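You operate a simulated robot arm through the tools that you are given. There is no shell and no other tool.

The job below is to be done with a simulated robot arm. You get a single attempt, and the scene is never put back.

Task
Put things in order on the top of the grey table. At the end: the black plug is on the orange plate; the grey sponge from the top of the grey table is on the orange saucer; the red brush stands where the cream filter stood; the cream filter from the top of the grey table stands where the grey sponge stood; whatever was shut is shut again. Leave all else as you found it, and nothing knocked over.

The check looks at the end state, three seconds after you hand in, the way a careful person would. Anything else that was tipped, shoved, dropped, spilled or broken makes it a failure.

Robot
A 6-joint arm with a two-finger gripper, fixed in place. Base frame: the origin is on the floor under the middle of its stand, x ahead of it, y to its left, z up; the work surface is at about z = 760. Readings come in mm, degrees, newtons and seconds.
With the tool pointing down near the work surface it reaches from about 300 to 680 mm from the base axis. Its first joint turns from -66.0 to 66.0 degrees. Payload 2.45 kg.
The TCP is the grasp point between the finger pads, 30 mm short of the fingertips. In the tool frame z runs along the fingers and y along their closing line. The gripper opens to 106 mm; its body begins 79 mm behind the TCP.
Orientation is told as [roll, pitch, yaw] about the base's x, y, z axes, in that order, counted from this pose: with the fingers straight down and closing along the base's y, the tool's x points along the base's -x, its y along +y and its z along -z.

Tools
- The arm moves only by the tool servo_tool. Its argument "plan" is a list of rows, each a list of 3 entries, a list of its own where there are three numbers: the opening, from 0 (shut) to 1 (fully open), then the shift along the tool's x, y, z in mm, then the turn, a rotation vector about the tool's x, y, z in degrees. In form: [[jaw, [dx, dy, dz], [rx, ry, rz]], ...]. A call has 1 to 20 rows; each row is the pose to reach, as a shift and turn from the pose commanded when the call began, along the tool's axes at that moment. Each row takes 0.2 s and may step no farther than 50 mm and 8.6 degrees from the row before; otherwise, or with a gripper value out of range, the whole call is refused. Where a pose cannot be reached the arm comes as near as it can. A force on the tool above 40 N (or 10 N above the force at the start of the call, whichever is more), or a blocked arm, ends the call early, and 0.2 s more pass. The fingers move at their own pace (about 153 mm/s each) and stop on an object; they squeeze with about 30 N. The grip force told is the motor's: it shows also when the fingers shut on nothing. Time passes only in rows, and 0.2 s behind the last, so rows that repeat a pose let the fingers close. The reply holds the time, the measured pose of the TCP, the force on the tool along the base axes, the opening and the grip force, in the units named above and with some noise, with the torque about the TCP (base axes, N m) and any sound that the robot's microphone picked up.
- Cameras (640 x 400 px; columns grow to the right, rows downward): "scene" is fixed at [60.4, 426.8, 1395.7]; the picture's right is [-0.70, -0.72, 0.00], its down [-0.49, 0.48, -0.73] and it looks along [0.52, -0.51, -0.68] (base axes); focal length 351 px, centre (320, 200). "wrist" rides on the gripper at [76, -2, -106] in the tool frame; the picture's right is [0.02, 1.00, 0.00], its down [-0.78, 0.02, -0.62] and it looks along [-0.62, 0.01, 0.78] (tool axes); focal length 247 px, centre (320, 200). There is no depth. A picture from a camera that has moved, and an enlarged one, comes with that camera's place and axes in the base frame and with its lens. The place of the scene camera against the robot may be out by one fixed shift of up to 12 mm in any direction.
- grab_frame(camera): a new picture of that camera. The clock stands still meanwhile.
- zoom(camera, box): a new picture of the part [left, top, right, bottom] of that camera's present view, enlarged. The clock stands still meanwhile.
- finish_job(): hands the job in; it is judged then, once.

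Nothing tells you positions but the pictures and the camera data. Unless the task says otherwise, let go and move clear before handing in.

The tools are called after "Emit:" by a JSON object that holds its "api" and its "payload". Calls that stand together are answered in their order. servo_tool: Moves the arm, as the interface text tells. Its arguments: {"type":"object","properties":{"plan":{"type":"array","items":{"type":"array"}}},"required":["plan"]} The other tools are called the same way: grab_frame (camera) takes a picture; zoom (camera, box) takes an enlarged picture of a part of a camera's view; finish_job () hands the job in.

At the start:

```text
time: 0.0
eef_pos: [346.1, -28.9, 1041.4]
tool_rot: [-0.1, 0.1, -0.1]
wrist_force: [-0.3, 0.6, -0.4]
wrist_torque: [-0.01, -0.02, 0.01]
opening: 106.0
finger_force: 0.1
```

scene: 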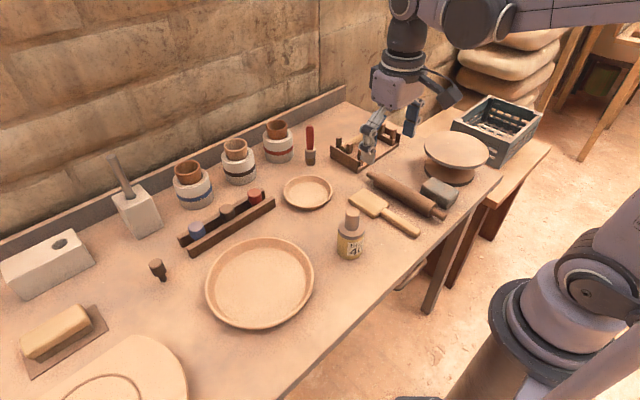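
wrist: 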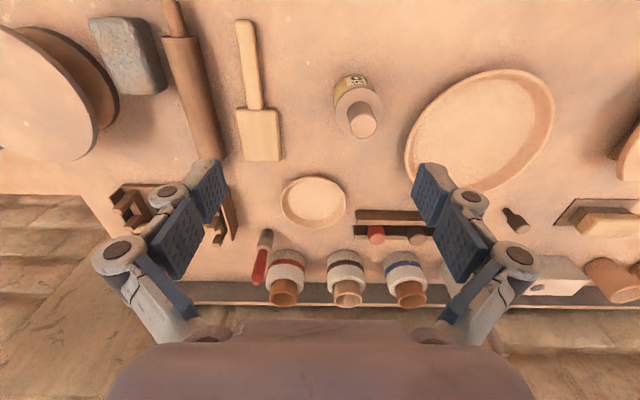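

I see a table with jars, plates, a rolling pin, a sponge, a brush-like item and small plugs. I'll look closer before moving anything.

Emit:
{"api": "zoom", "payload": {"camera": "scene", "box": [160, 80, 360, 205]}}

Emit:
{"api": "zoom", "payload": {"camera": "scene", "box": [320, 80, 560, 230]}}

Emit:
{"api": "zoom", "payload": {"camera": "scene", "box": [0, 140, 240, 290]}}

Emit:
{"api": "zoom", "payload": {"camera": "scene", "box": [0, 250, 240, 400]}}

Emit:
{"api": "zoom", "payload": {"camera": "scene", "box": [190, 180, 400, 330]}}

Emit:
{"api": "zoom", "payload": {"camera": "wrist", "box": [0, 0, 320, 200]}}

Emit:
{"api": "zoom", "payload": {"camera": "wrist", "box": [320, 100, 640, 300]}}

Emit:
{"api": "zoom", "payload": {"camera": "wrist", "box": [80, 150, 400, 350]}}

```text
3.20 times, centred on (260, 142) of scene
camera zoom: at [60.4, 426.8, 1395.7], right [-0.7, -0.72, 0.0], down [-0.49, 0.48, -0.73], along [0.52, -0.51, -0.68], focal length 1124 px, centre (512, 384)
```

zoom: 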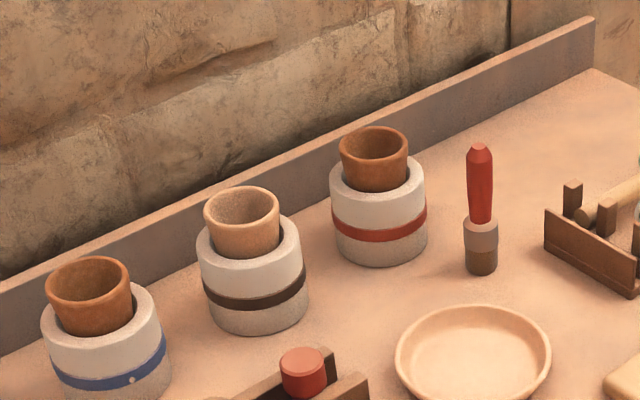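

```text
2.67 times, centred on (440, 155) of scene
camera zoom: at [60.4, 426.8, 1395.7], right [-0.7, -0.72, 0.0], down [-0.49, 0.48, -0.73], along [0.52, -0.51, -0.68], focal length 937 px, centre (0, 320)
```

zoom: 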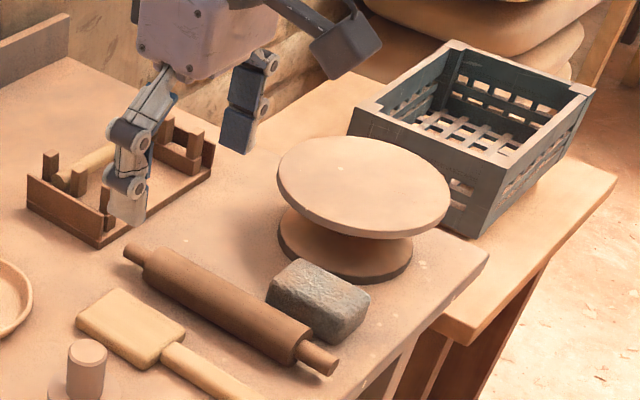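

```text
2.67 times, centred on (120, 215) of scene
camera zoom: at [60.4, 426.8, 1395.7], right [-0.7, -0.72, 0.0], down [-0.49, 0.48, -0.73], along [0.52, -0.51, -0.68], focal length 937 px, centre (853, 160)
```

zoom: 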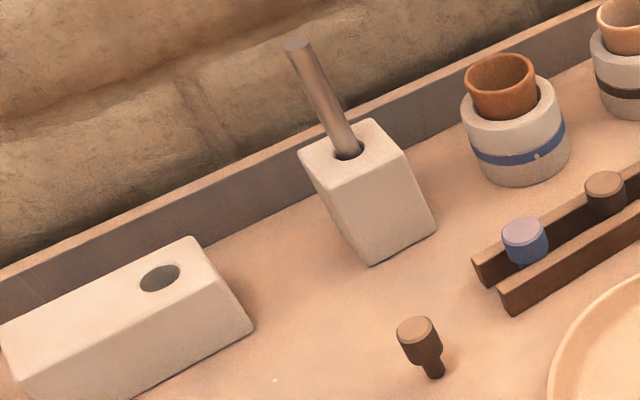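

```text
2.67 times, centred on (120, 325) of scene
camera zoom: at [60.4, 426.8, 1395.7], right [-0.7, -0.72, 0.0], down [-0.49, 0.48, -0.73], along [0.52, -0.51, -0.68], focal length 937 px, centre (853, -133)
```

zoom: 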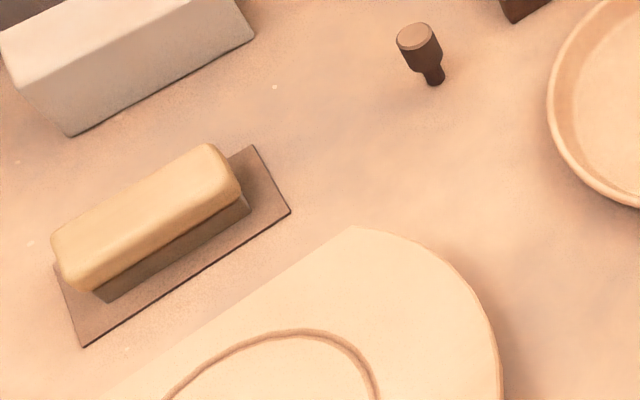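

```text
2.67 times, centred on (295, 255) of scene
camera zoom: at [60.4, 426.8, 1395.7], right [-0.7, -0.72, 0.0], down [-0.49, 0.48, -0.73], along [0.52, -0.51, -0.68], focal length 937 px, centre (387, 53)
```

zoom: 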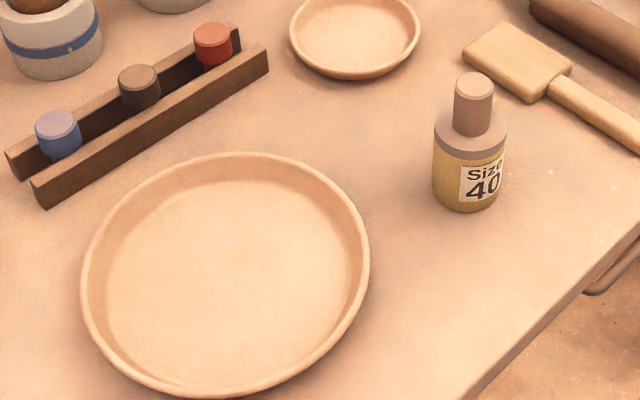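

```text
2.00 times, centred on (160, 100) of wrist
camera zoom: at [269.2, -30.6, 1148.1], right [-0.02, 1.0, 0.0], down [0.78, 0.02, 0.62], along [0.62, 0.01, -0.78], focal length 494 px, centre (640, 400)
```

zoom: 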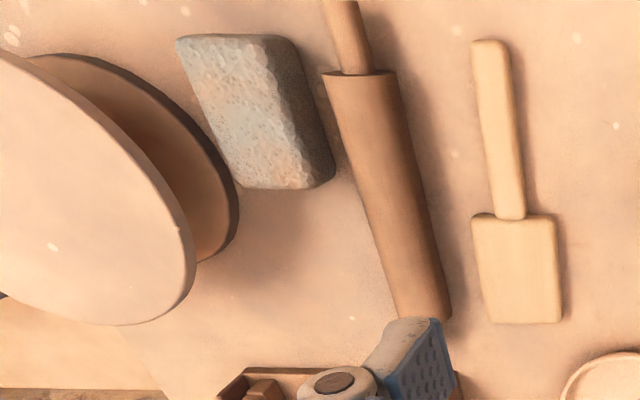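

```text
2.00 times, centred on (480, 200) of wrist
camera zoom: at [269.2, -30.6, 1148.1], right [-0.02, 1.0, 0.0], down [0.78, 0.02, 0.62], along [0.62, 0.01, -0.78], focal length 494 px, centre (0, 200)
```

zoom: 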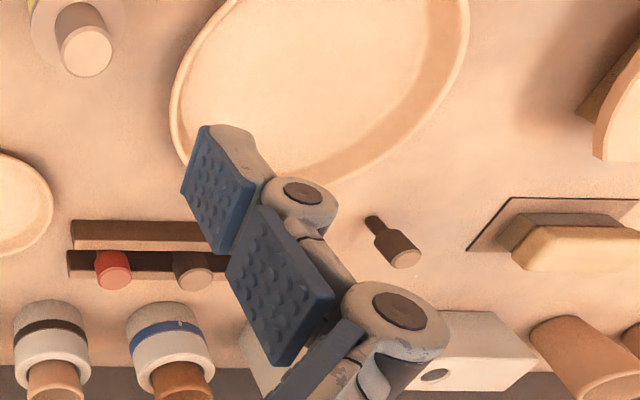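

```text
2.00 times, centred on (240, 250) of wrist
camera zoom: at [269.2, -30.6, 1148.1], right [-0.02, 1.0, 0.0], down [0.78, 0.02, 0.62], along [0.62, 0.01, -0.78], focal length 494 px, centre (480, 100)
```

zoom: 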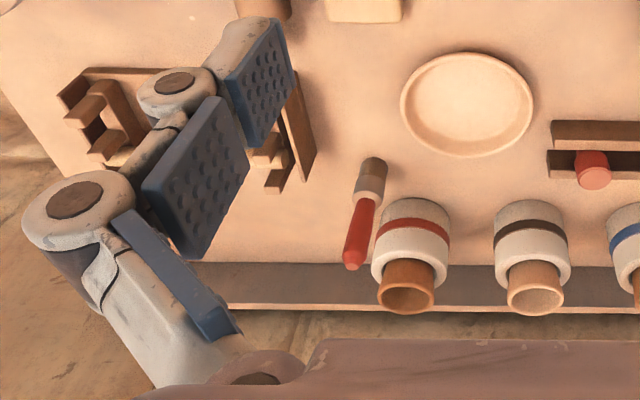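

The dishes, the red brush beside the jars, the grey sponge-like block and several plug-like items are visible, but I'm not sure which item is the filter or which plug is the black one. I'll lift the wrist camera over the back of the table for a closer look.

Emit:
{"api": "servo_tool", "payload": {"plan": [[1, [-35, 25, 0], [0, 0, 0]], [1, [-70, 50, 0], [0, 0, 0]], [1, [-105, 75, 0], [0, 0, 0]], [1, [-134, 95, 0], [0, 0, 0]], [1, [-134, 95, 0], [0, 0, 0]]]}}

Emit:
{"api": "grab_frame", "payload": {"camera": "wrist"}}

Emit:
{"api": "grab_frame", "payload": {"camera": "scene"}}

```text
time: 1.2
eef_pos: [479.8, 66.3, 1040.4]
tool_rot: [0.0, 0.0, 0.0]
wrist_force: [0.1, -0.8, -0.6]
wrist_torque: [-0.02, 0.01, -0.03]
opening: 106.0
finger_force: 0.0
```

```text
taken
camera wrist: at [402.9, 64.5, 1147.6], right [-0.02, 1.0, 0.0], down [0.78, 0.02, 0.62], along [0.62, 0.01, -0.78], focal length 247 px, centre (320, 200)
```

wrist: 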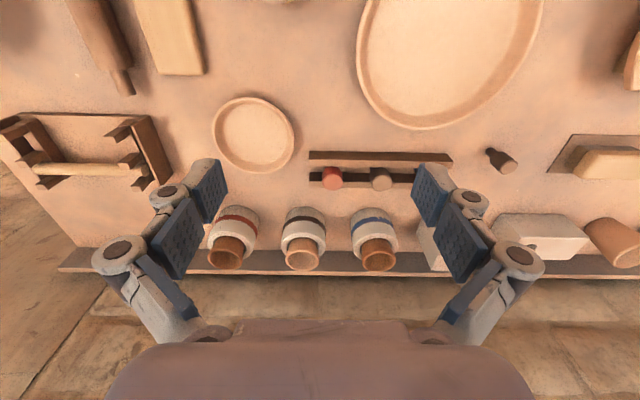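

```text
taken
```

scene: 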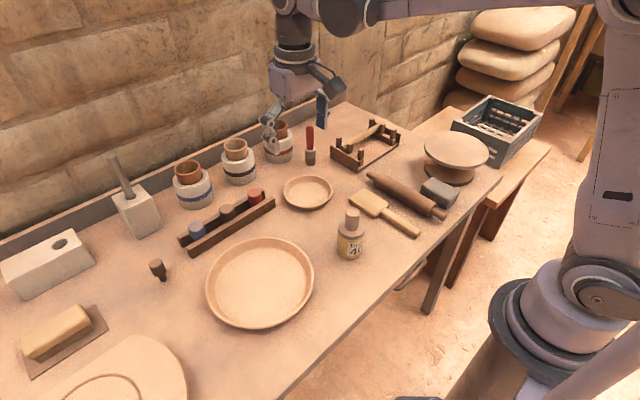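

Emit:
{"api": "zoom", "payload": {"camera": "wrist", "box": [190, 80, 450, 280]}}

Emit:
{"api": "zoom", "payload": {"camera": "wrist", "box": [430, 100, 640, 280]}}

Emit:
{"api": "zoom", "payload": {"camera": "wrist", "box": [0, 0, 240, 220]}}

Emit:
{"api": "zoom", "payload": {"camera": "scene", "box": [320, 90, 520, 250]}}

Emit:
{"api": "zoom", "payload": {"camera": "scene", "box": [360, 200, 520, 340]}}

Emit:
{"api": "zoom", "payload": {"camera": "scene", "box": [440, 60, 640, 200]}}

Emit:
{"api": "zoom", "payload": {"camera": "scene", "box": [330, 190, 390, 270]}}

Emit:
{"api": "zoom", "payload": {"camera": "scene", "box": [170, 180, 290, 260]}}

```text
2.00 times, centred on (320, 180) of wrist
camera zoom: at [402.9, 64.5, 1147.6], right [-0.02, 1.0, 0.0], down [0.78, 0.02, 0.62], along [0.62, 0.01, -0.78], focal length 494 px, centre (320, 240)
```

zoom: 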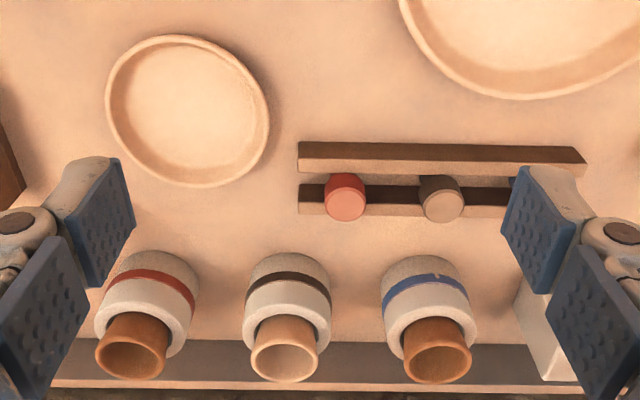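

```text
2.22 times, centred on (535, 190) of wrist
camera zoom: at [402.9, 64.5, 1147.6], right [-0.02, 1.0, 0.0], down [0.78, 0.02, 0.62], along [0.62, 0.01, -0.78], focal length 549 px, centre (-158, 222)
```

zoom: 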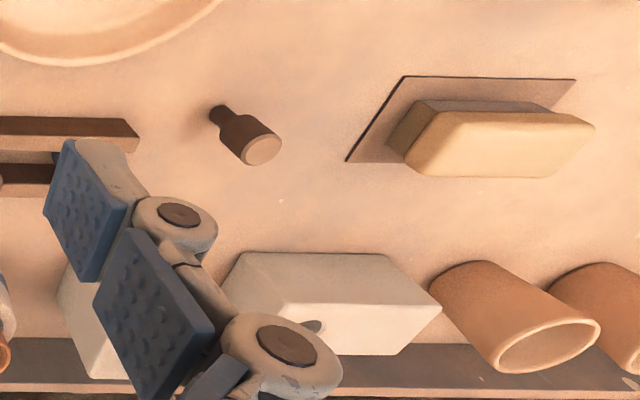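

```text
1.82 times, centred on (120, 110) of wrist
camera zoom: at [402.9, 64.5, 1147.6], right [-0.02, 1.0, 0.0], down [0.78, 0.02, 0.62], along [0.62, 0.01, -0.78], focal length 449 px, centre (684, 364)
```

zoom: 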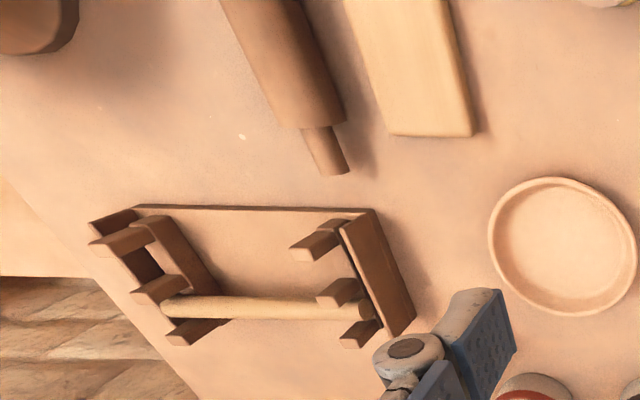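

```text
2.50 times, centred on (420, 170) of scene
camera zoom: at [60.4, 426.8, 1395.7], right [-0.7, -0.72, 0.0], down [-0.49, 0.48, -0.73], along [0.52, -0.51, -0.68], focal length 878 px, centre (70, 275)
```

zoom: 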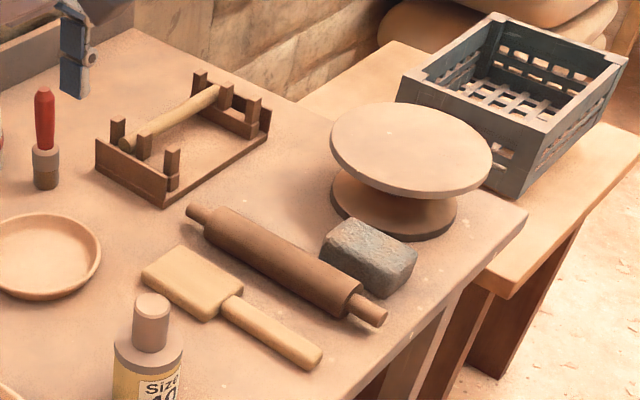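

```text
2.86 times, centred on (440, 270) of scene
camera zoom: at [60.4, 426.8, 1395.7], right [-0.7, -0.72, 0.0], down [-0.49, 0.48, -0.73], along [0.52, -0.51, -0.68], focal length 1004 px, centre (-23, 0)
```

zoom: 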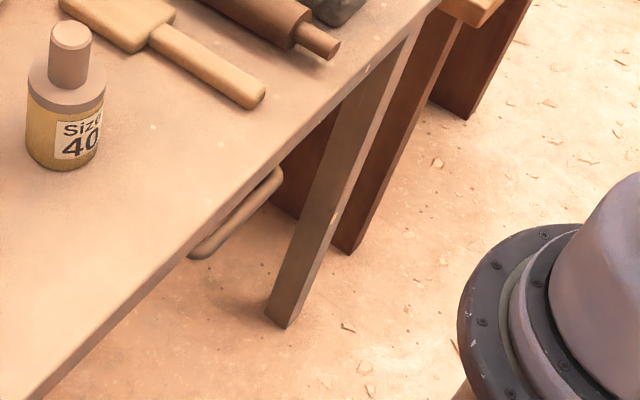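

```text
2.86 times, centred on (540, 130) of scene
camera zoom: at [60.4, 426.8, 1395.7], right [-0.7, -0.72, 0.0], down [-0.49, 0.48, -0.73], along [0.52, -0.51, -0.68], focal length 1004 px, centre (-309, 400)
```

zoom: 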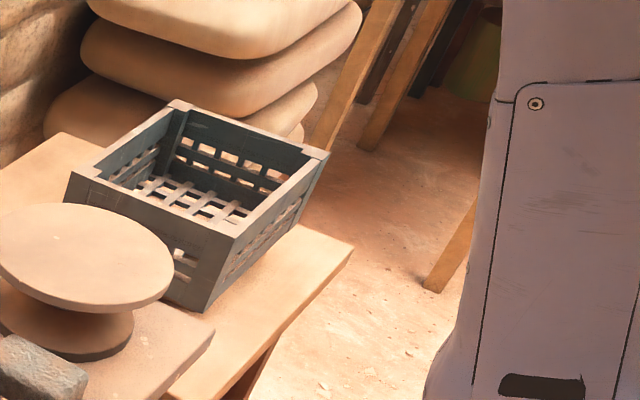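

```text
5.00 times, centred on (360, 230) of scene
camera zoom: at [60.4, 426.8, 1395.7], right [-0.7, -0.72, 0.0], down [-0.49, 0.48, -0.73], along [0.52, -0.51, -0.68], focal length 1757 px, centre (120, 50)
```

zoom: 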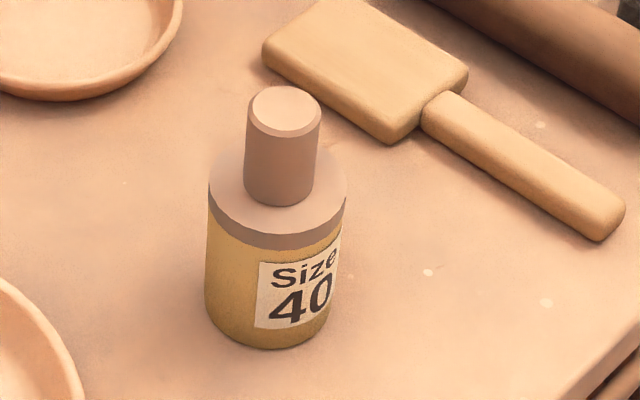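

```text
5.00 times, centred on (230, 220) of scene
camera zoom: at [60.4, 426.8, 1395.7], right [-0.7, -0.72, 0.0], down [-0.49, 0.48, -0.73], along [0.52, -0.51, -0.68], focal length 1757 px, centre (770, 100)
```

zoom: 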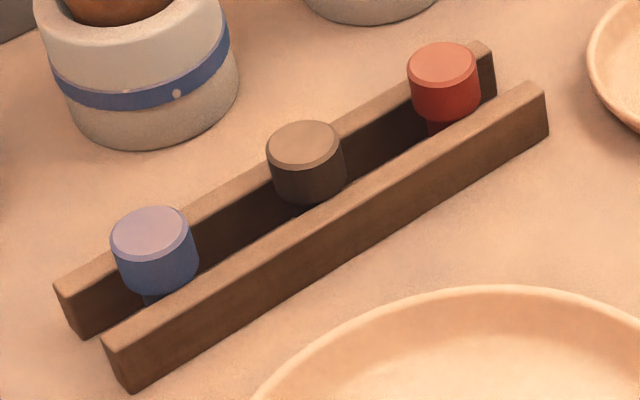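

I can see a drawer handle under the front edge, three plugs in the rack, one free-standing plug and a "Size 40" can. I'll bring the wrist camera nearer to the front objects to judge colours and kinds.

Emit:
{"api": "servo_tool", "payload": {"plan": [[1, [36, 5, 20], [0, 0, 0]], [1, [72, 10, 40], [0, 0, 0]], [1, [108, 15, 60], [0, 0, 0]], [1, [144, 20, 80], [0, 0, 0]], [1, [175, 24, 100], [0, 0, 0]], [1, [175, 24, 100], [0, 0, 0]]]}}

Emit:
{"api": "grab_frame", "payload": {"camera": "wrist"}}

```text
time: 2.6
eef_pos: [304.7, 89.2, 940.8]
tool_rot: [0.1, 0.0, 0.0]
wrist_force: [0.2, -0.6, 0.2]
wrist_torque: [0.0, 0.02, -0.02]
opening: 105.9
finger_force: 0.0
```

```text
taken
camera wrist: at [227.9, 88.1, 1046.7], right [-0.02, 1.0, 0.0], down [0.78, 0.02, 0.62], along [0.62, 0.01, -0.78], focal length 247 px, centre (320, 200)
```

wrist: 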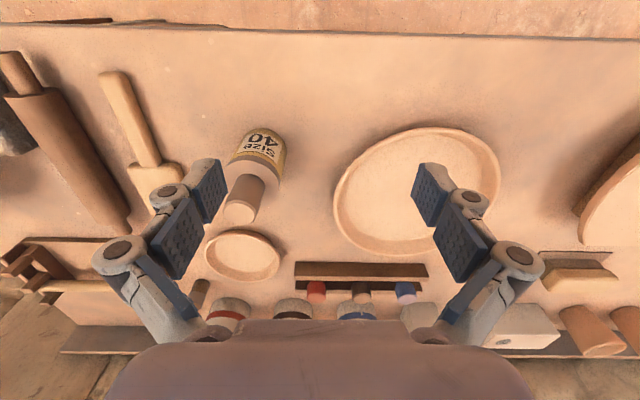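

Emit:
{"api": "zoom", "payload": {"camera": "wrist", "box": [190, 110, 310, 290]}}

Emit:
{"api": "zoom", "payload": {"camera": "wrist", "box": [0, 0, 240, 150]}}

Emit:
{"api": "zoom", "payload": {"camera": "wrist", "box": [190, 240, 450, 330]}}

Emit:
{"api": "zoom", "payload": {"camera": "wrist", "box": [500, 200, 640, 370]}}

```text
2.22 times, centred on (250, 200) of wrist
camera zoom: at [227.9, 88.1, 1046.7], right [-0.02, 1.0, 0.0], down [0.78, 0.02, 0.62], along [0.62, 0.01, -0.78], focal length 549 px, centre (476, 200)
```

zoom: 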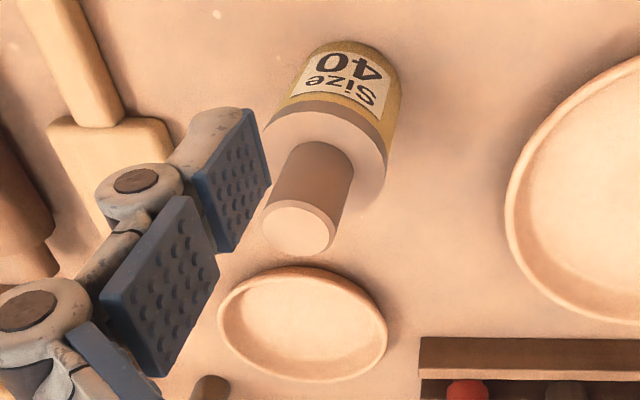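

```text
2.67 times, centred on (120, 75) of wrist
camera zoom: at [227.9, 88.1, 1046.7], right [-0.02, 1.0, 0.0], down [0.78, 0.02, 0.62], along [0.62, 0.01, -0.78], focal length 659 px, centre (853, 533)
```

zoom: 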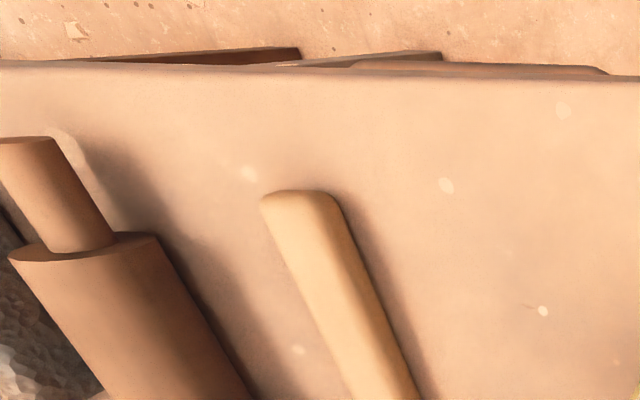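

```text
2.46 times, centred on (320, 285) of wrist
camera zoom: at [227.9, 88.1, 1046.7], right [-0.02, 1.0, 0.0], down [0.78, 0.02, 0.62], along [0.62, 0.01, -0.78], focal length 608 px, centre (320, -9)
```

zoom: 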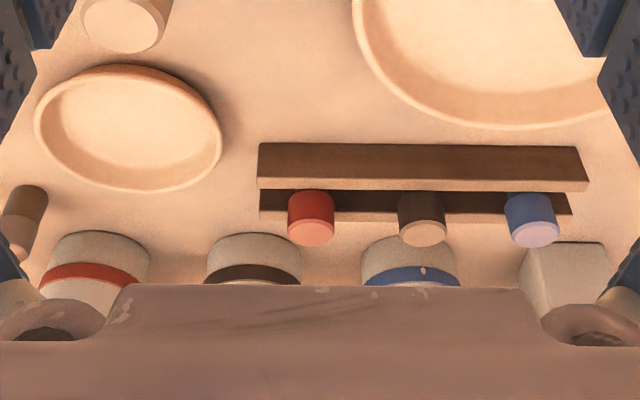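

```text
2.35 times, centred on (570, 285) of wrist
camera zoom: at [227.9, 88.1, 1046.7], right [-0.02, 1.0, 0.0], down [0.78, 0.02, 0.62], along [0.62, 0.01, -0.78], focal length 581 px, centre (-268, 0)
```

zoom: 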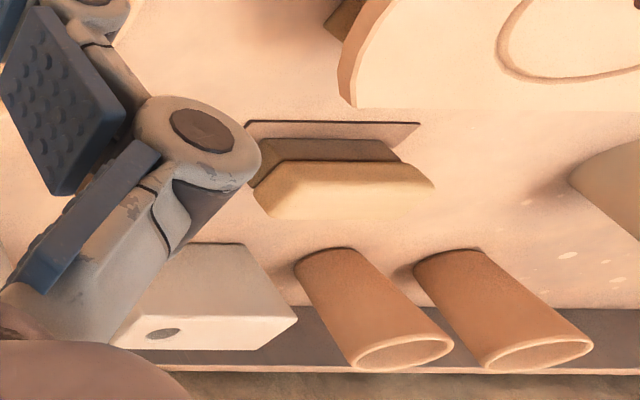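

The rack's middle plug looks dark under dust. I'll look next at the free-standing dark plug and the left part of the table from close by.

Emit:
{"api": "servo_tool", "payload": {"plan": [[1, [-22, 34, -5], [0, 0, 0]], [1, [-44, 68, -10], [0, 0, 0]], [1, [-66, 102, -15], [0, 0, 0]], [1, [-88, 136, -20], [0, 0, 0]], [1, [-110, 170, -20], [0, 0, 0]], [1, [-132, 204, -20], [0, 0, 0]], [1, [-155, 235, -20], [0, 0, 0]], [1, [-155, 235, -20], [0, 0, 0]]]}}

Emit:
{"api": "grab_frame", "payload": {"camera": "wrist"}}

```text
time: 4.4
eef_pos: [459.4, 325.0, 961.3]
tool_rot: [0.0, 0.0, 0.0]
wrist_force: [0.0, -0.6, -0.8]
wrist_torque: [-0.03, 0.03, 0.02]
opening: 106.1
finger_force: 0.1
```

```text
taken
camera wrist: at [383.0, 323.3, 1067.0], right [-0.02, 1.0, 0.0], down [0.78, 0.02, 0.62], along [0.62, 0.01, -0.78], focal length 247 px, centre (320, 200)
```

wrist: 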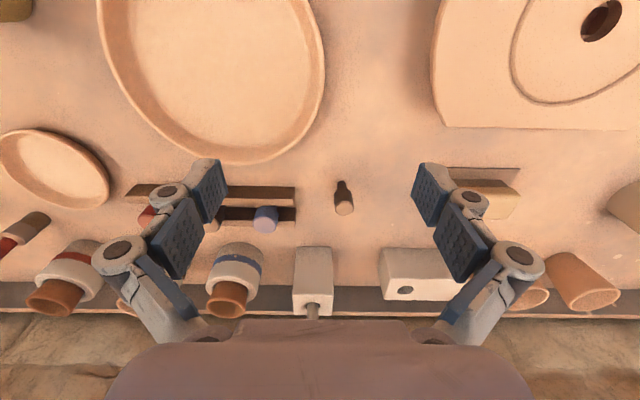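

Emit:
{"api": "zoom", "payload": {"camera": "wrist", "box": [200, 160, 400, 285]}}

Emit:
{"api": "zoom", "payload": {"camera": "wrist", "box": [320, 170, 370, 220]}}

Emit:
{"api": "zoom", "payload": {"camera": "wrist", "box": [420, 0, 640, 200]}}

Emit:
{"api": "zoom", "payload": {"camera": "wrist", "box": [0, 120, 200, 320]}}

```text
3.20 times, centred on (300, 222) of wrist
camera zoom: at [383.0, 323.3, 1067.0], right [-0.02, 1.0, 0.0], down [0.78, 0.02, 0.62], along [0.62, 0.01, -0.78], focal length 790 px, centre (384, 128)
```

zoom: 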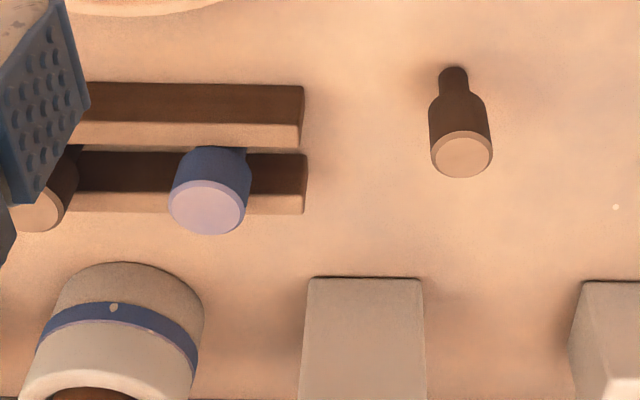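

```text
8.00 times, centred on (345, 195) of wrist
camera zoom: at [383.0, 323.3, 1067.0], right [-0.02, 1.0, 0.0], down [0.78, 0.02, 0.62], along [0.62, 0.01, -0.78], focal length 1976 px, centre (120, 240)
```

zoom: 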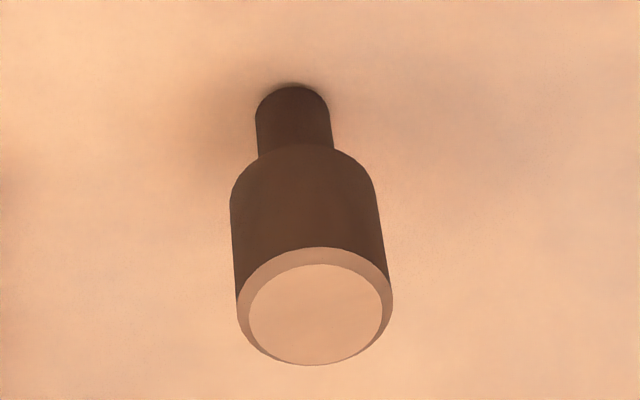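

```text
2.00 times, centred on (530, 100) of wrist
camera zoom: at [383.0, 323.3, 1067.0], right [-0.02, 1.0, 0.0], down [0.78, 0.02, 0.62], along [0.62, 0.01, -0.78], focal length 494 px, centre (-100, 400)
```

zoom: 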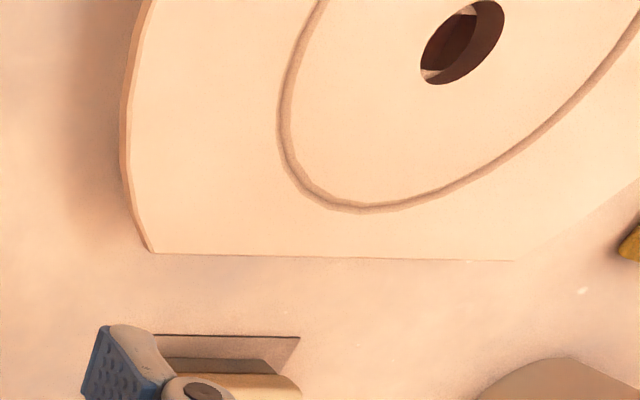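

```text
2.00 times, centred on (100, 220) of wrist
camera zoom: at [383.0, 323.3, 1067.0], right [-0.02, 1.0, 0.0], down [0.78, 0.02, 0.62], along [0.62, 0.01, -0.78], focal length 494 px, centre (760, 160)
```

zoom: 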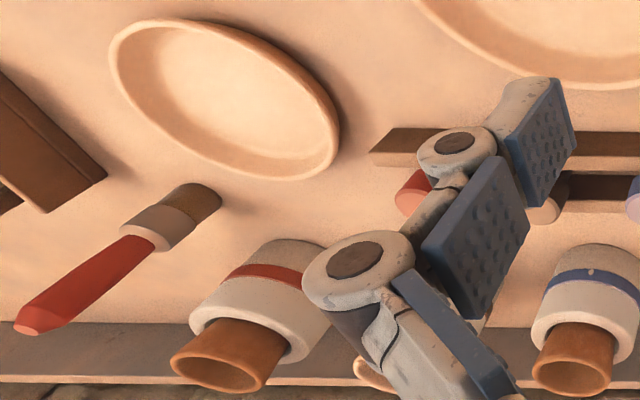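

Emit:
{"api": "servo_tool", "payload": {"plan": [[1, [0, -29, 0], [0, 0, 0]], [1, [0, -58, 0], [0, 0, 0]], [1, [0, -58, 0], [0, 0, 0]]]}}

Emit:
{"api": "zoom", "payload": {"camera": "wrist", "box": [220, 150, 420, 290]}}

Emit:
{"api": "grab_frame", "payload": {"camera": "wrist"}}

```text
time: 5.2
eef_pos: [459.0, 266.9, 961.6]
tool_rot: [0.0, 0.0, -0.1]
wrist_force: [-0.8, 0.3, -0.2]
wrist_torque: [-0.04, 0.03, 0.0]
opening: 106.2
finger_force: 0.1
```

```text
2.86 times, centred on (320, 220) of wrist
camera zoom: at [382.7, 265.5, 1067.9], right [-0.02, 1.0, 0.0], down [0.78, 0.02, 0.62], along [0.62, 0.01, -0.78], focal length 706 px, centre (320, 143)
```

zoom: 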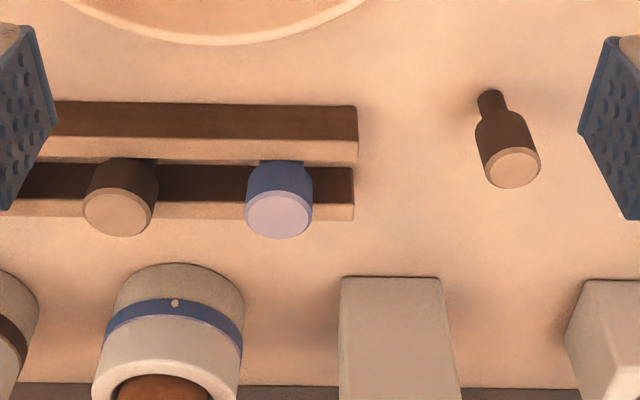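

```text
taken
camera wrist: at [382.7, 265.5, 1067.9], right [-0.02, 1.0, 0.0], down [0.78, 0.02, 0.62], along [0.62, 0.01, -0.78], focal length 247 px, centre (320, 200)
```

wrist: 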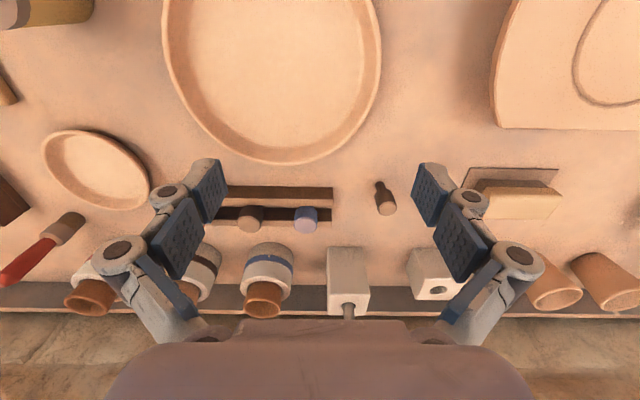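

Emit:
{"api": "zoom", "payload": {"camera": "wrist", "box": [225, 190, 275, 240]}}

Emit:
{"api": "zoom", "payload": {"camera": "wrist", "box": [360, 175, 410, 225]}}

Emit:
{"api": "zoom", "payload": {"camera": "wrist", "box": [170, 220, 240, 310]}}

Emit:
{"api": "zoom", "payload": {"camera": "scene", "box": [130, 240, 190, 300]}}

Emit:
{"api": "zoom", "payload": {"camera": "scene", "box": [200, 180, 260, 240]}}

```text
8.00 times, centred on (250, 215) of wrist
camera zoom: at [382.7, 265.5, 1067.9], right [-0.02, 1.0, 0.0], down [0.78, 0.02, 0.62], along [0.62, 0.01, -0.78], focal length 1976 px, centre (880, 80)
```

zoom: 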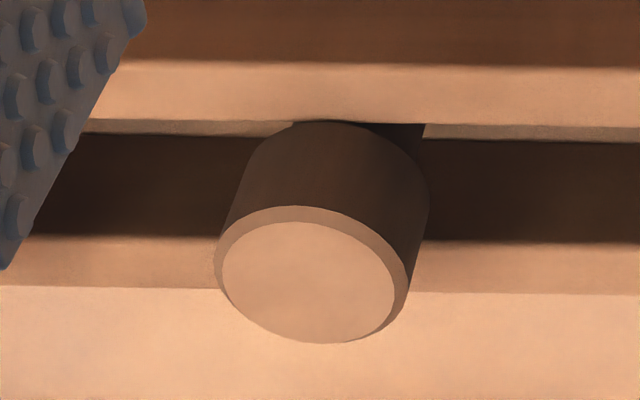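

```text
8.00 times, centred on (385, 200) of wrist
camera zoom: at [382.7, 265.5, 1067.9], right [-0.02, 1.0, 0.0], down [0.78, 0.02, 0.62], along [0.62, 0.01, -0.78], focal length 1976 px, centre (-200, 200)
```

zoom: 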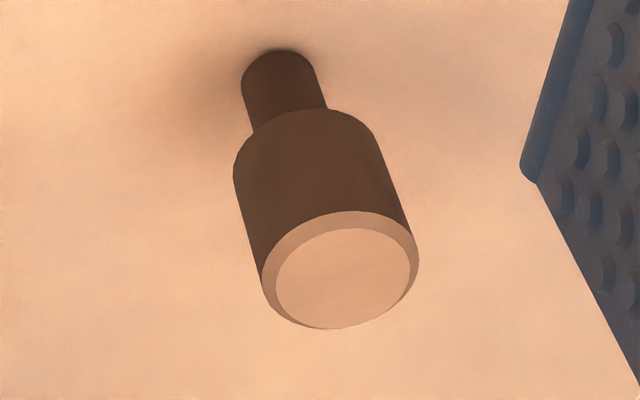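

```text
4.44 times, centred on (205, 265) of wrist
camera zoom: at [382.7, 265.5, 1067.9], right [-0.02, 1.0, 0.0], down [0.78, 0.02, 0.62], along [0.62, 0.01, -0.78], focal length 1098 px, centre (831, -89)
```

zoom: 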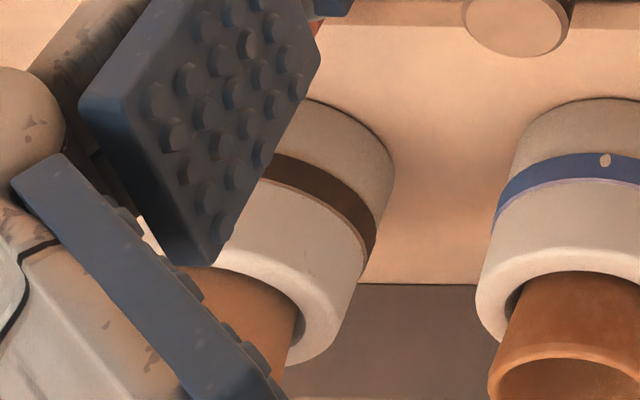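

```text
6.67 times, centred on (160, 270) of scene
camera zoom: at [60.4, 426.7, 1395.7], right [-0.7, -0.72, 0.0], down [-0.49, 0.48, -0.73], along [0.52, -0.51, -0.68], focal length 2342 px, centre (1387, -267)
```

zoom: 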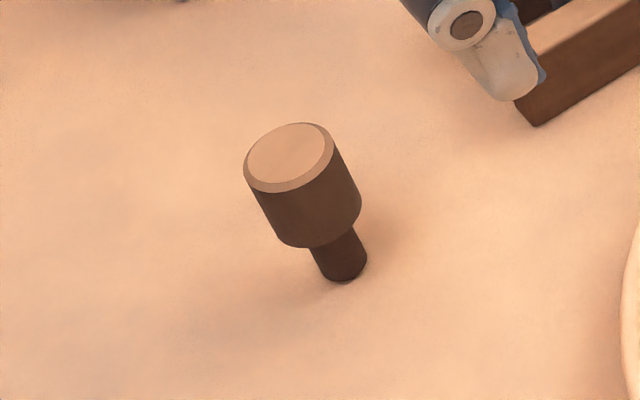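

```text
6.67 times, centred on (230, 210) of scene
camera zoom: at [60.4, 426.7, 1395.7], right [-0.7, -0.72, 0.0], down [-0.49, 0.48, -0.73], along [0.52, -0.51, -0.68], focal length 2342 px, centre (920, 133)
```

zoom: 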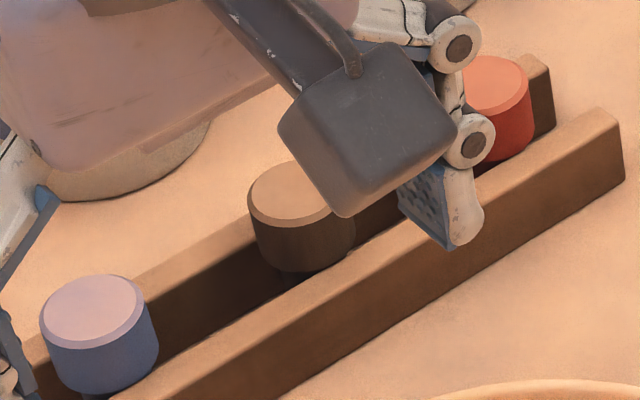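

Both dark plugs need a better comparison, and twins of the sponge and filter may lie elsewhere. I'll look toward the crate and the right side next.

Emit:
{"api": "servo_tool", "payload": {"plan": [[1, [10, -43, -7], [0, 0, 4.6]], [1, [20, -86, -14], [0, 0, 9.2]], [1, [30, -129, -21], [0, 0, 13.8]], [1, [40, -172, -28], [0, 0, 18.4]], [1, [50, -215, -35], [0, 0, 23]], [1, [60, -258, -42], [0, 0, 27.6]], [1, [70, -301, -49], [0, 0, 32.2]], [1, [80, -344, -56], [0, 0, 36.8]], [1, [90, -387, -63], [0, 0, 41.4]], [1, [100, -430, -70], [0, 0, 46]], [1, [110, -473, -77], [0, 0, 50.6]], [1, [120, -516, -84], [0, 0, 55.2]], [1, [129, -560, -90], [0, 0, 60]], [1, [129, -560, -90], [0, 0, 60]]]}}

Emit:
{"api": "grab_frame", "payload": {"camera": "wrist"}}

Emit:
{"api": "grab_frame", "payload": {"camera": "scene"}}

```text
time: 8.2
eef_pos: [331.9, -291.6, 1051.6]
tool_rot: [0.0, 0.0, -60.2]
wrist_force: [0.7, -0.3, -0.1]
wrist_torque: [0.0, 0.0, 0.01]
opening: 105.9
finger_force: 0.1
```

```text
taken
camera wrist: at [292.1, -227.9, 1157.6], right [0.86, 0.52, 0.0], down [0.41, -0.67, 0.62], along [0.32, -0.53, -0.78], focal length 247 px, centre (320, 200)
```

wrist: 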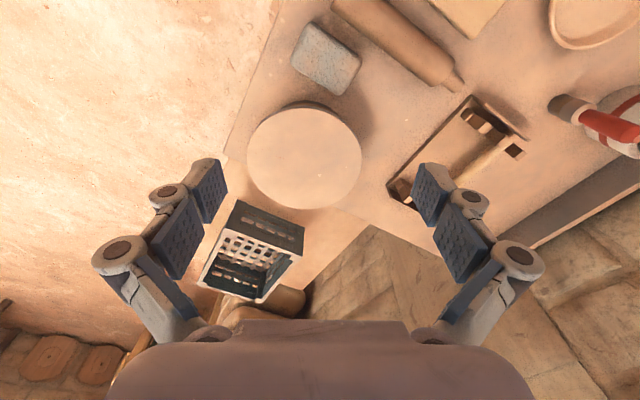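

```text
taken
```

scene: 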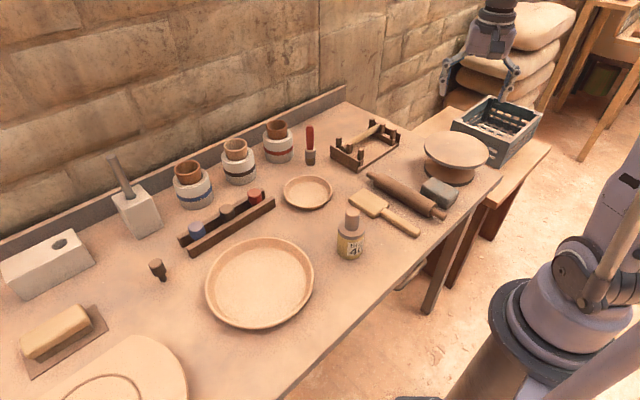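

Emit:
{"api": "zoom", "payload": {"camera": "wrist", "box": [190, 180, 330, 310]}}

Emit:
{"api": "zoom", "payload": {"camera": "wrist", "box": [240, 0, 480, 150]}}

Emit:
{"api": "zoom", "payload": {"camera": "wrist", "box": [380, 80, 640, 240]}}

Emit:
{"api": "zoom", "payload": {"camera": "scene", "box": [440, 80, 560, 170]}}

Emit:
{"api": "zoom", "payload": {"camera": "scene", "box": [560, 0, 640, 160]}}

Emit:
{"api": "zoom", "payload": {"camera": "scene", "box": [160, 100, 340, 220]}}

```text
3.08 times, centred on (260, 245) of wrist
camera zoom: at [292.1, -227.9, 1157.6], right [0.86, 0.52, 0.0], down [0.41, -0.67, 0.62], along [0.32, -0.53, -0.78], focal length 760 px, centre (505, 62)
```

zoom: 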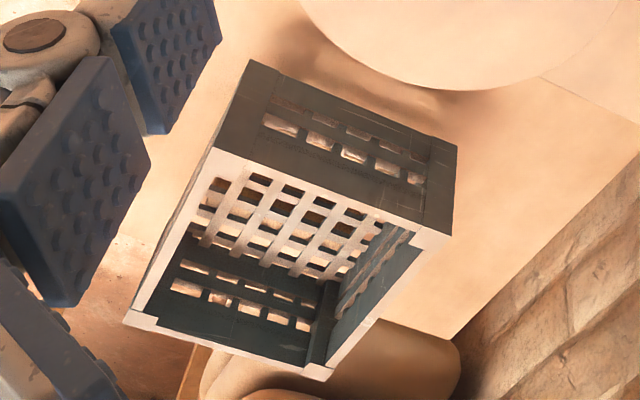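

```text
2.67 times, centred on (360, 75) of wrist
camera zoom: at [292.1, -227.9, 1157.6], right [0.86, 0.52, 0.0], down [0.41, -0.67, 0.62], along [0.32, -0.53, -0.78], focal length 659 px, centre (213, 533)
```

zoom: 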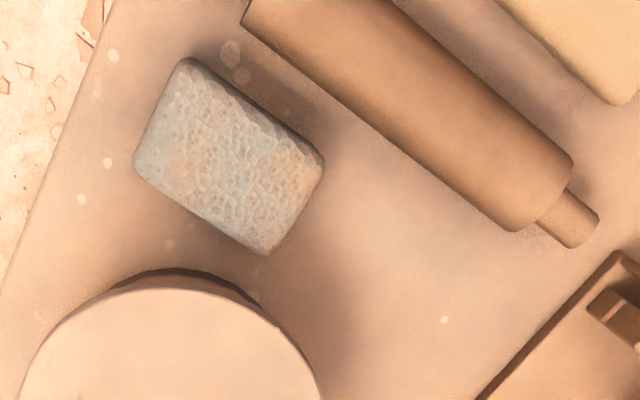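

```text
2.46 times, centred on (510, 160) of wrist
camera zoom: at [292.1, -227.9, 1157.6], right [0.86, 0.52, 0.0], down [0.41, -0.67, 0.62], along [0.32, -0.53, -0.78], focal length 608 px, centre (-148, 298)
```

zoom: 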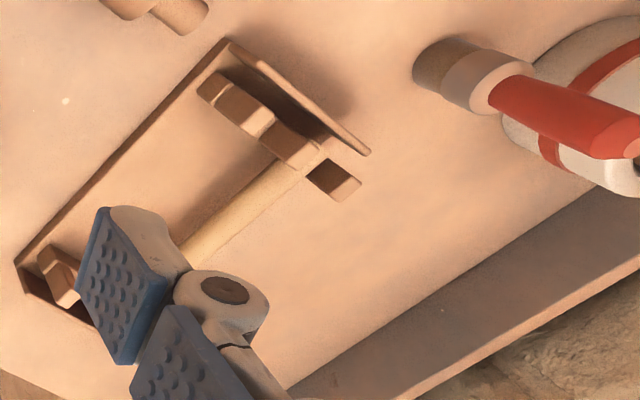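

```text
4.44 times, centred on (500, 125) of scene
camera zoom: at [60.4, 426.7, 1395.7], right [-0.7, -0.72, 0.0], down [-0.49, 0.48, -0.73], along [0.52, -0.51, -0.68], focal length 1562 px, centre (-480, 533)
```

zoom: 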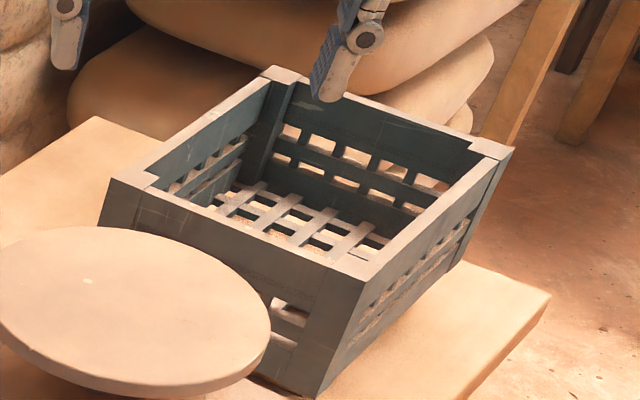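

```text
2.50 times, centred on (600, 80) of scene
camera zoom: at [60.4, 426.7, 1395.7], right [-0.7, -0.72, 0.0], down [-0.49, 0.48, -0.73], along [0.52, -0.51, -0.68], focal length 878 px, centre (-380, 500)
```

zoom: 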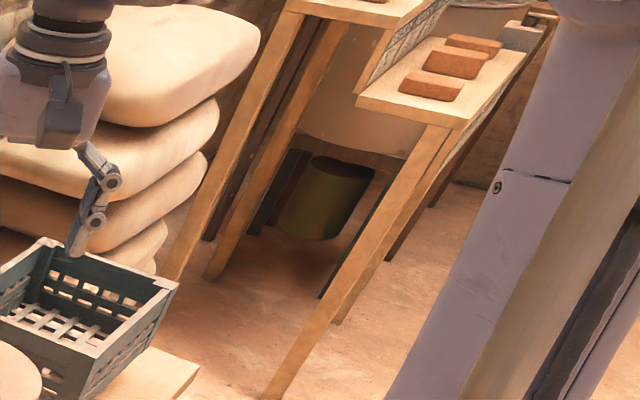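

```text
3.33 times, centred on (250, 160) of scene
camera zoom: at [60.4, 426.7, 1395.7], right [-0.7, -0.72, 0.0], down [-0.49, 0.48, -0.73], along [0.52, -0.51, -0.68], focal length 1171 px, centre (553, 333)
```

zoom: 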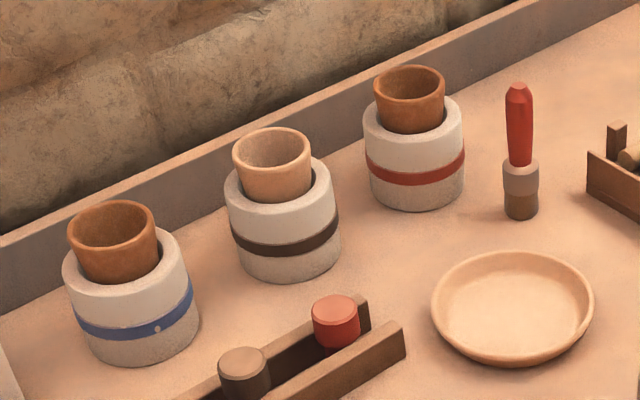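

The crate is empty and the grey block has a porous sponge texture, so it is the grey sponge. Next I'll look at the far left end of the table.

Emit:
{"api": "servo_tool", "payload": {"plan": [[1, [30, 30, 0], [0, 0, -8]], [1, [60, 60, 0], [0, 0, -16]], [1, [80, 100, 0], [0, 0, -24]], [1, [95, 145, 0], [0, 0, -32]], [1, [100, 190, 0], [0, 0, -40]], [1, [100, 235, 0], [0, 0, -48]], [1, [95, 280, 0], [0, 0, -56]], [1, [90, 325, 0], [0, 0, -64]], [1, [80, 370, 0], [0, 0, -72]], [1, [70, 415, 0], [0, 0, -80]], [1, [50, 455, 0], [0, 0, -88]], [1, [30, 495, 0], [0, 0, -96]], [1, [0, 525, 0], [0, 0, -104]], [1, [0, 525, 0], [0, 0, -104]]]}}

Emit:
{"api": "grab_frame", "payload": {"camera": "wrist"}}

```text
time: 11.2
eef_pos: [676.8, -26.9, 973.6]
tool_rot: [0.0, 0.1, 44.0]
wrist_force: [0.2, -0.3, -0.4]
wrist_torque: [-0.01, 0.02, 0.04]
opening: 105.7
finger_force: 0.1
out of reach, approached as far as the arm can: row 10, 11, 12, 13, 14
```

```text
taken
camera wrist: at [623.8, -81.4, 1079.3], right [-0.71, 0.7, 0.0], down [0.55, 0.56, 0.62], along [0.44, 0.44, -0.78], focal length 247 px, centre (320, 200)
```

wrist: 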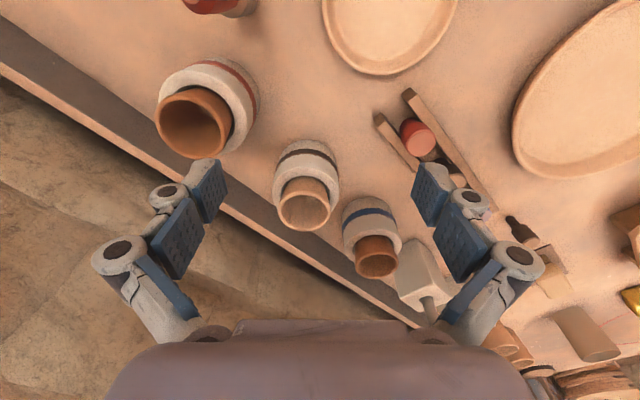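

I forgot the shifts follow the rotated tool axes, so I ended at a different spot; nothing was near the arm. It gives a good view into the jars, so I'll use it.

Emit:
{"api": "zoom", "payload": {"camera": "wrist", "box": [140, 40, 440, 290]}}

Emit:
{"api": "zoom", "payload": {"camera": "wrist", "box": [440, 180, 640, 400]}}

Emit:
{"api": "grab_frame", "payload": {"camera": "scene"}}

```text
1.60 times, centred on (290, 165) of wrist
camera zoom: at [623.8, -81.4, 1079.3], right [-0.71, 0.7, 0.0], down [0.55, 0.56, 0.62], along [0.44, 0.44, -0.78], focal length 395 px, centre (368, 256)
```

zoom: 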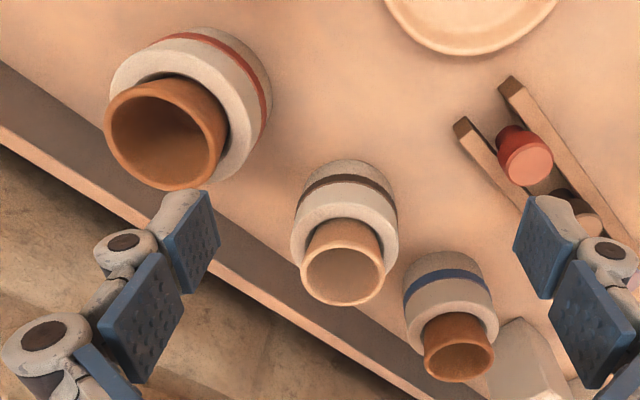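

```text
1.82 times, centred on (540, 290) of wrist
camera zoom: at [623.8, -81.4, 1079.3], right [-0.71, 0.7, 0.0], down [0.55, 0.56, 0.62], along [0.44, 0.44, -0.78], focal length 449 px, centre (-80, 36)
```

zoom: 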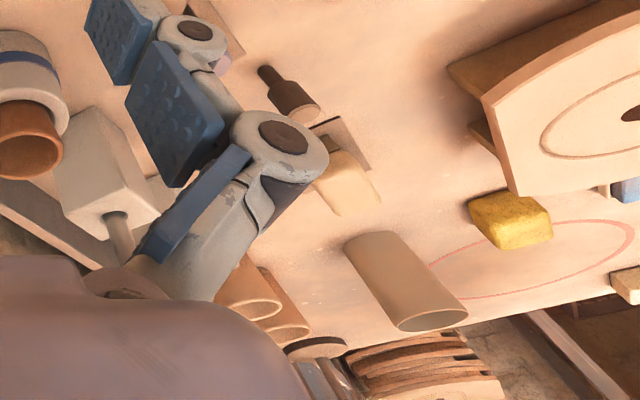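

```text
taken
```

scene: 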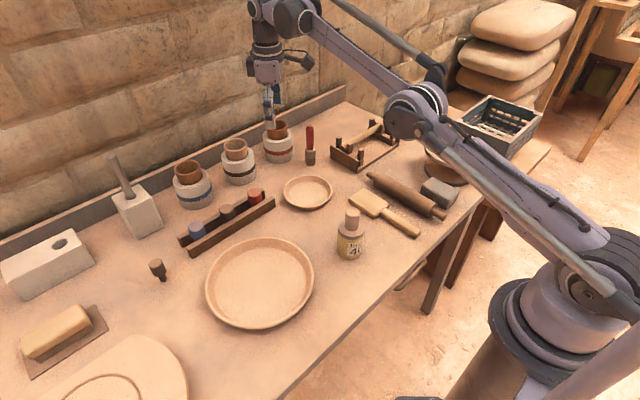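

There's a yellow sponge and more at the left end. I'll go look there properly, using the rotated axes this time.

Emit:
{"api": "servo_tool", "payload": {"plan": [[1, [-9, 43, -10], [0, 0, -3.5]], [1, [-18, 86, -20], [0, 0, -7]], [1, [-27, 129, -30], [0, 0, -10.5]], [1, [-36, 172, -40], [0, 0, -14]], [1, [-45, 215, -50], [0, 0, -17.5]], [1, [-54, 258, -60], [0, 0, -21]], [1, [-63, 301, -66], [0, 0, -24.5]], [1, [-72, 344, -66], [0, 0, -28]], [1, [-81, 387, -66], [0, 0, -31.5]], [1, [-90, 430, -66], [0, 0, -35]], [1, [-98, 471, -66], [0, 0, -38]], [1, [-98, 471, -66], [0, 0, -38]]]}}

Emit:
{"api": "grab_frame", "payload": {"camera": "wrist"}}

```text
time: 13.8
eef_pos: [420.2, 381.8, 1039.4]
tool_rot: [0.0, 0.0, 82.0]
wrist_force: [1.1, -0.4, 0.1]
wrist_torque: [-0.01, -0.01, -0.03]
opening: 105.9
finger_force: 0.0
```

```text
taken
camera wrist: at [410.9, 306.0, 1145.5], right [-0.99, 0.12, 0.0], down [0.09, 0.78, 0.62], along [0.07, 0.62, -0.78], focal length 247 px, centre (320, 200)
```

wrist: 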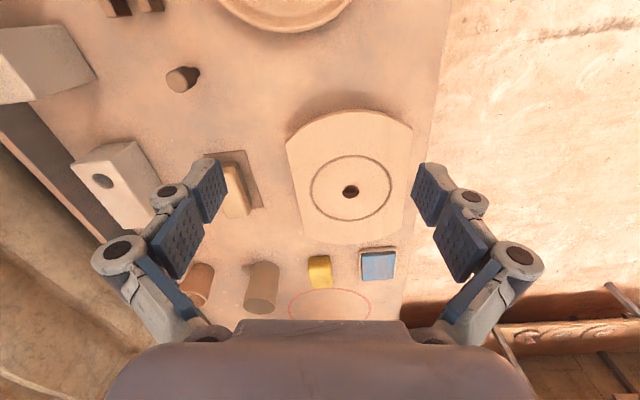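

Emit:
{"api": "zoom", "payload": {"camera": "wrist", "box": [160, 130, 440, 320]}}

Emit:
{"api": "zoom", "payload": {"camera": "wrist", "box": [290, 230, 410, 320]}}

Emit:
{"api": "zoom", "payload": {"camera": "wrist", "box": [150, 50, 220, 110]}}

```text
2.11 times, centred on (300, 225) of wrist
camera zoom: at [410.9, 306.0, 1145.5], right [-0.99, 0.12, 0.0], down [0.09, 0.78, 0.62], along [0.07, 0.62, -0.78], focal length 520 px, centre (362, 147)
```

zoom: 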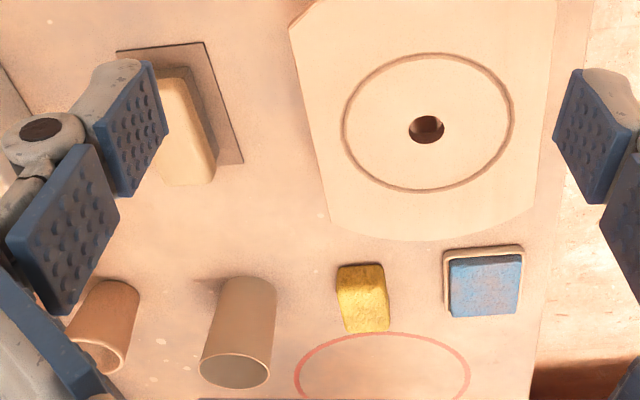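

```text
4.44 times, centred on (350, 275) of wrist
camera zoom: at [410.9, 306.0, 1145.5], right [-0.99, 0.12, 0.0], down [0.09, 0.78, 0.62], along [0.07, 0.62, -0.78], focal length 1098 px, centre (187, -133)
```

zoom: 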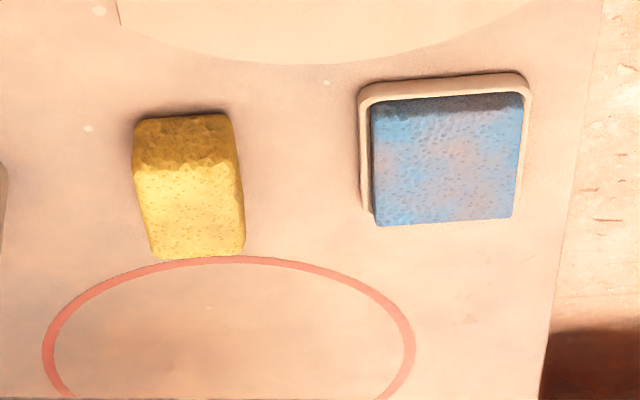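

```text
6.67 times, centred on (185, 80) of wrist
camera zoom: at [410.9, 306.0, 1145.5], right [-0.99, 0.12, 0.0], down [0.09, 0.78, 0.62], along [0.07, 0.62, -0.78], focal length 1646 px, centre (1220, 1000)
```

zoom: 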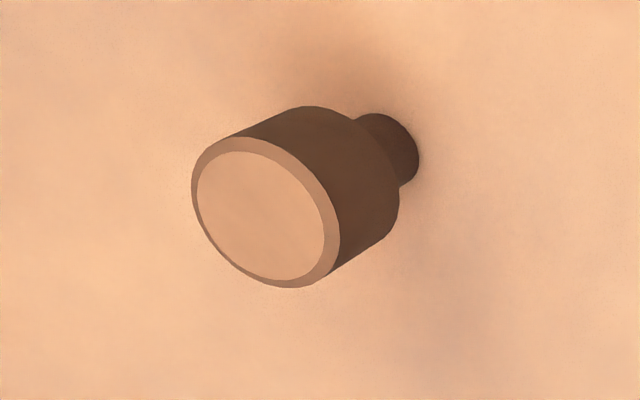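

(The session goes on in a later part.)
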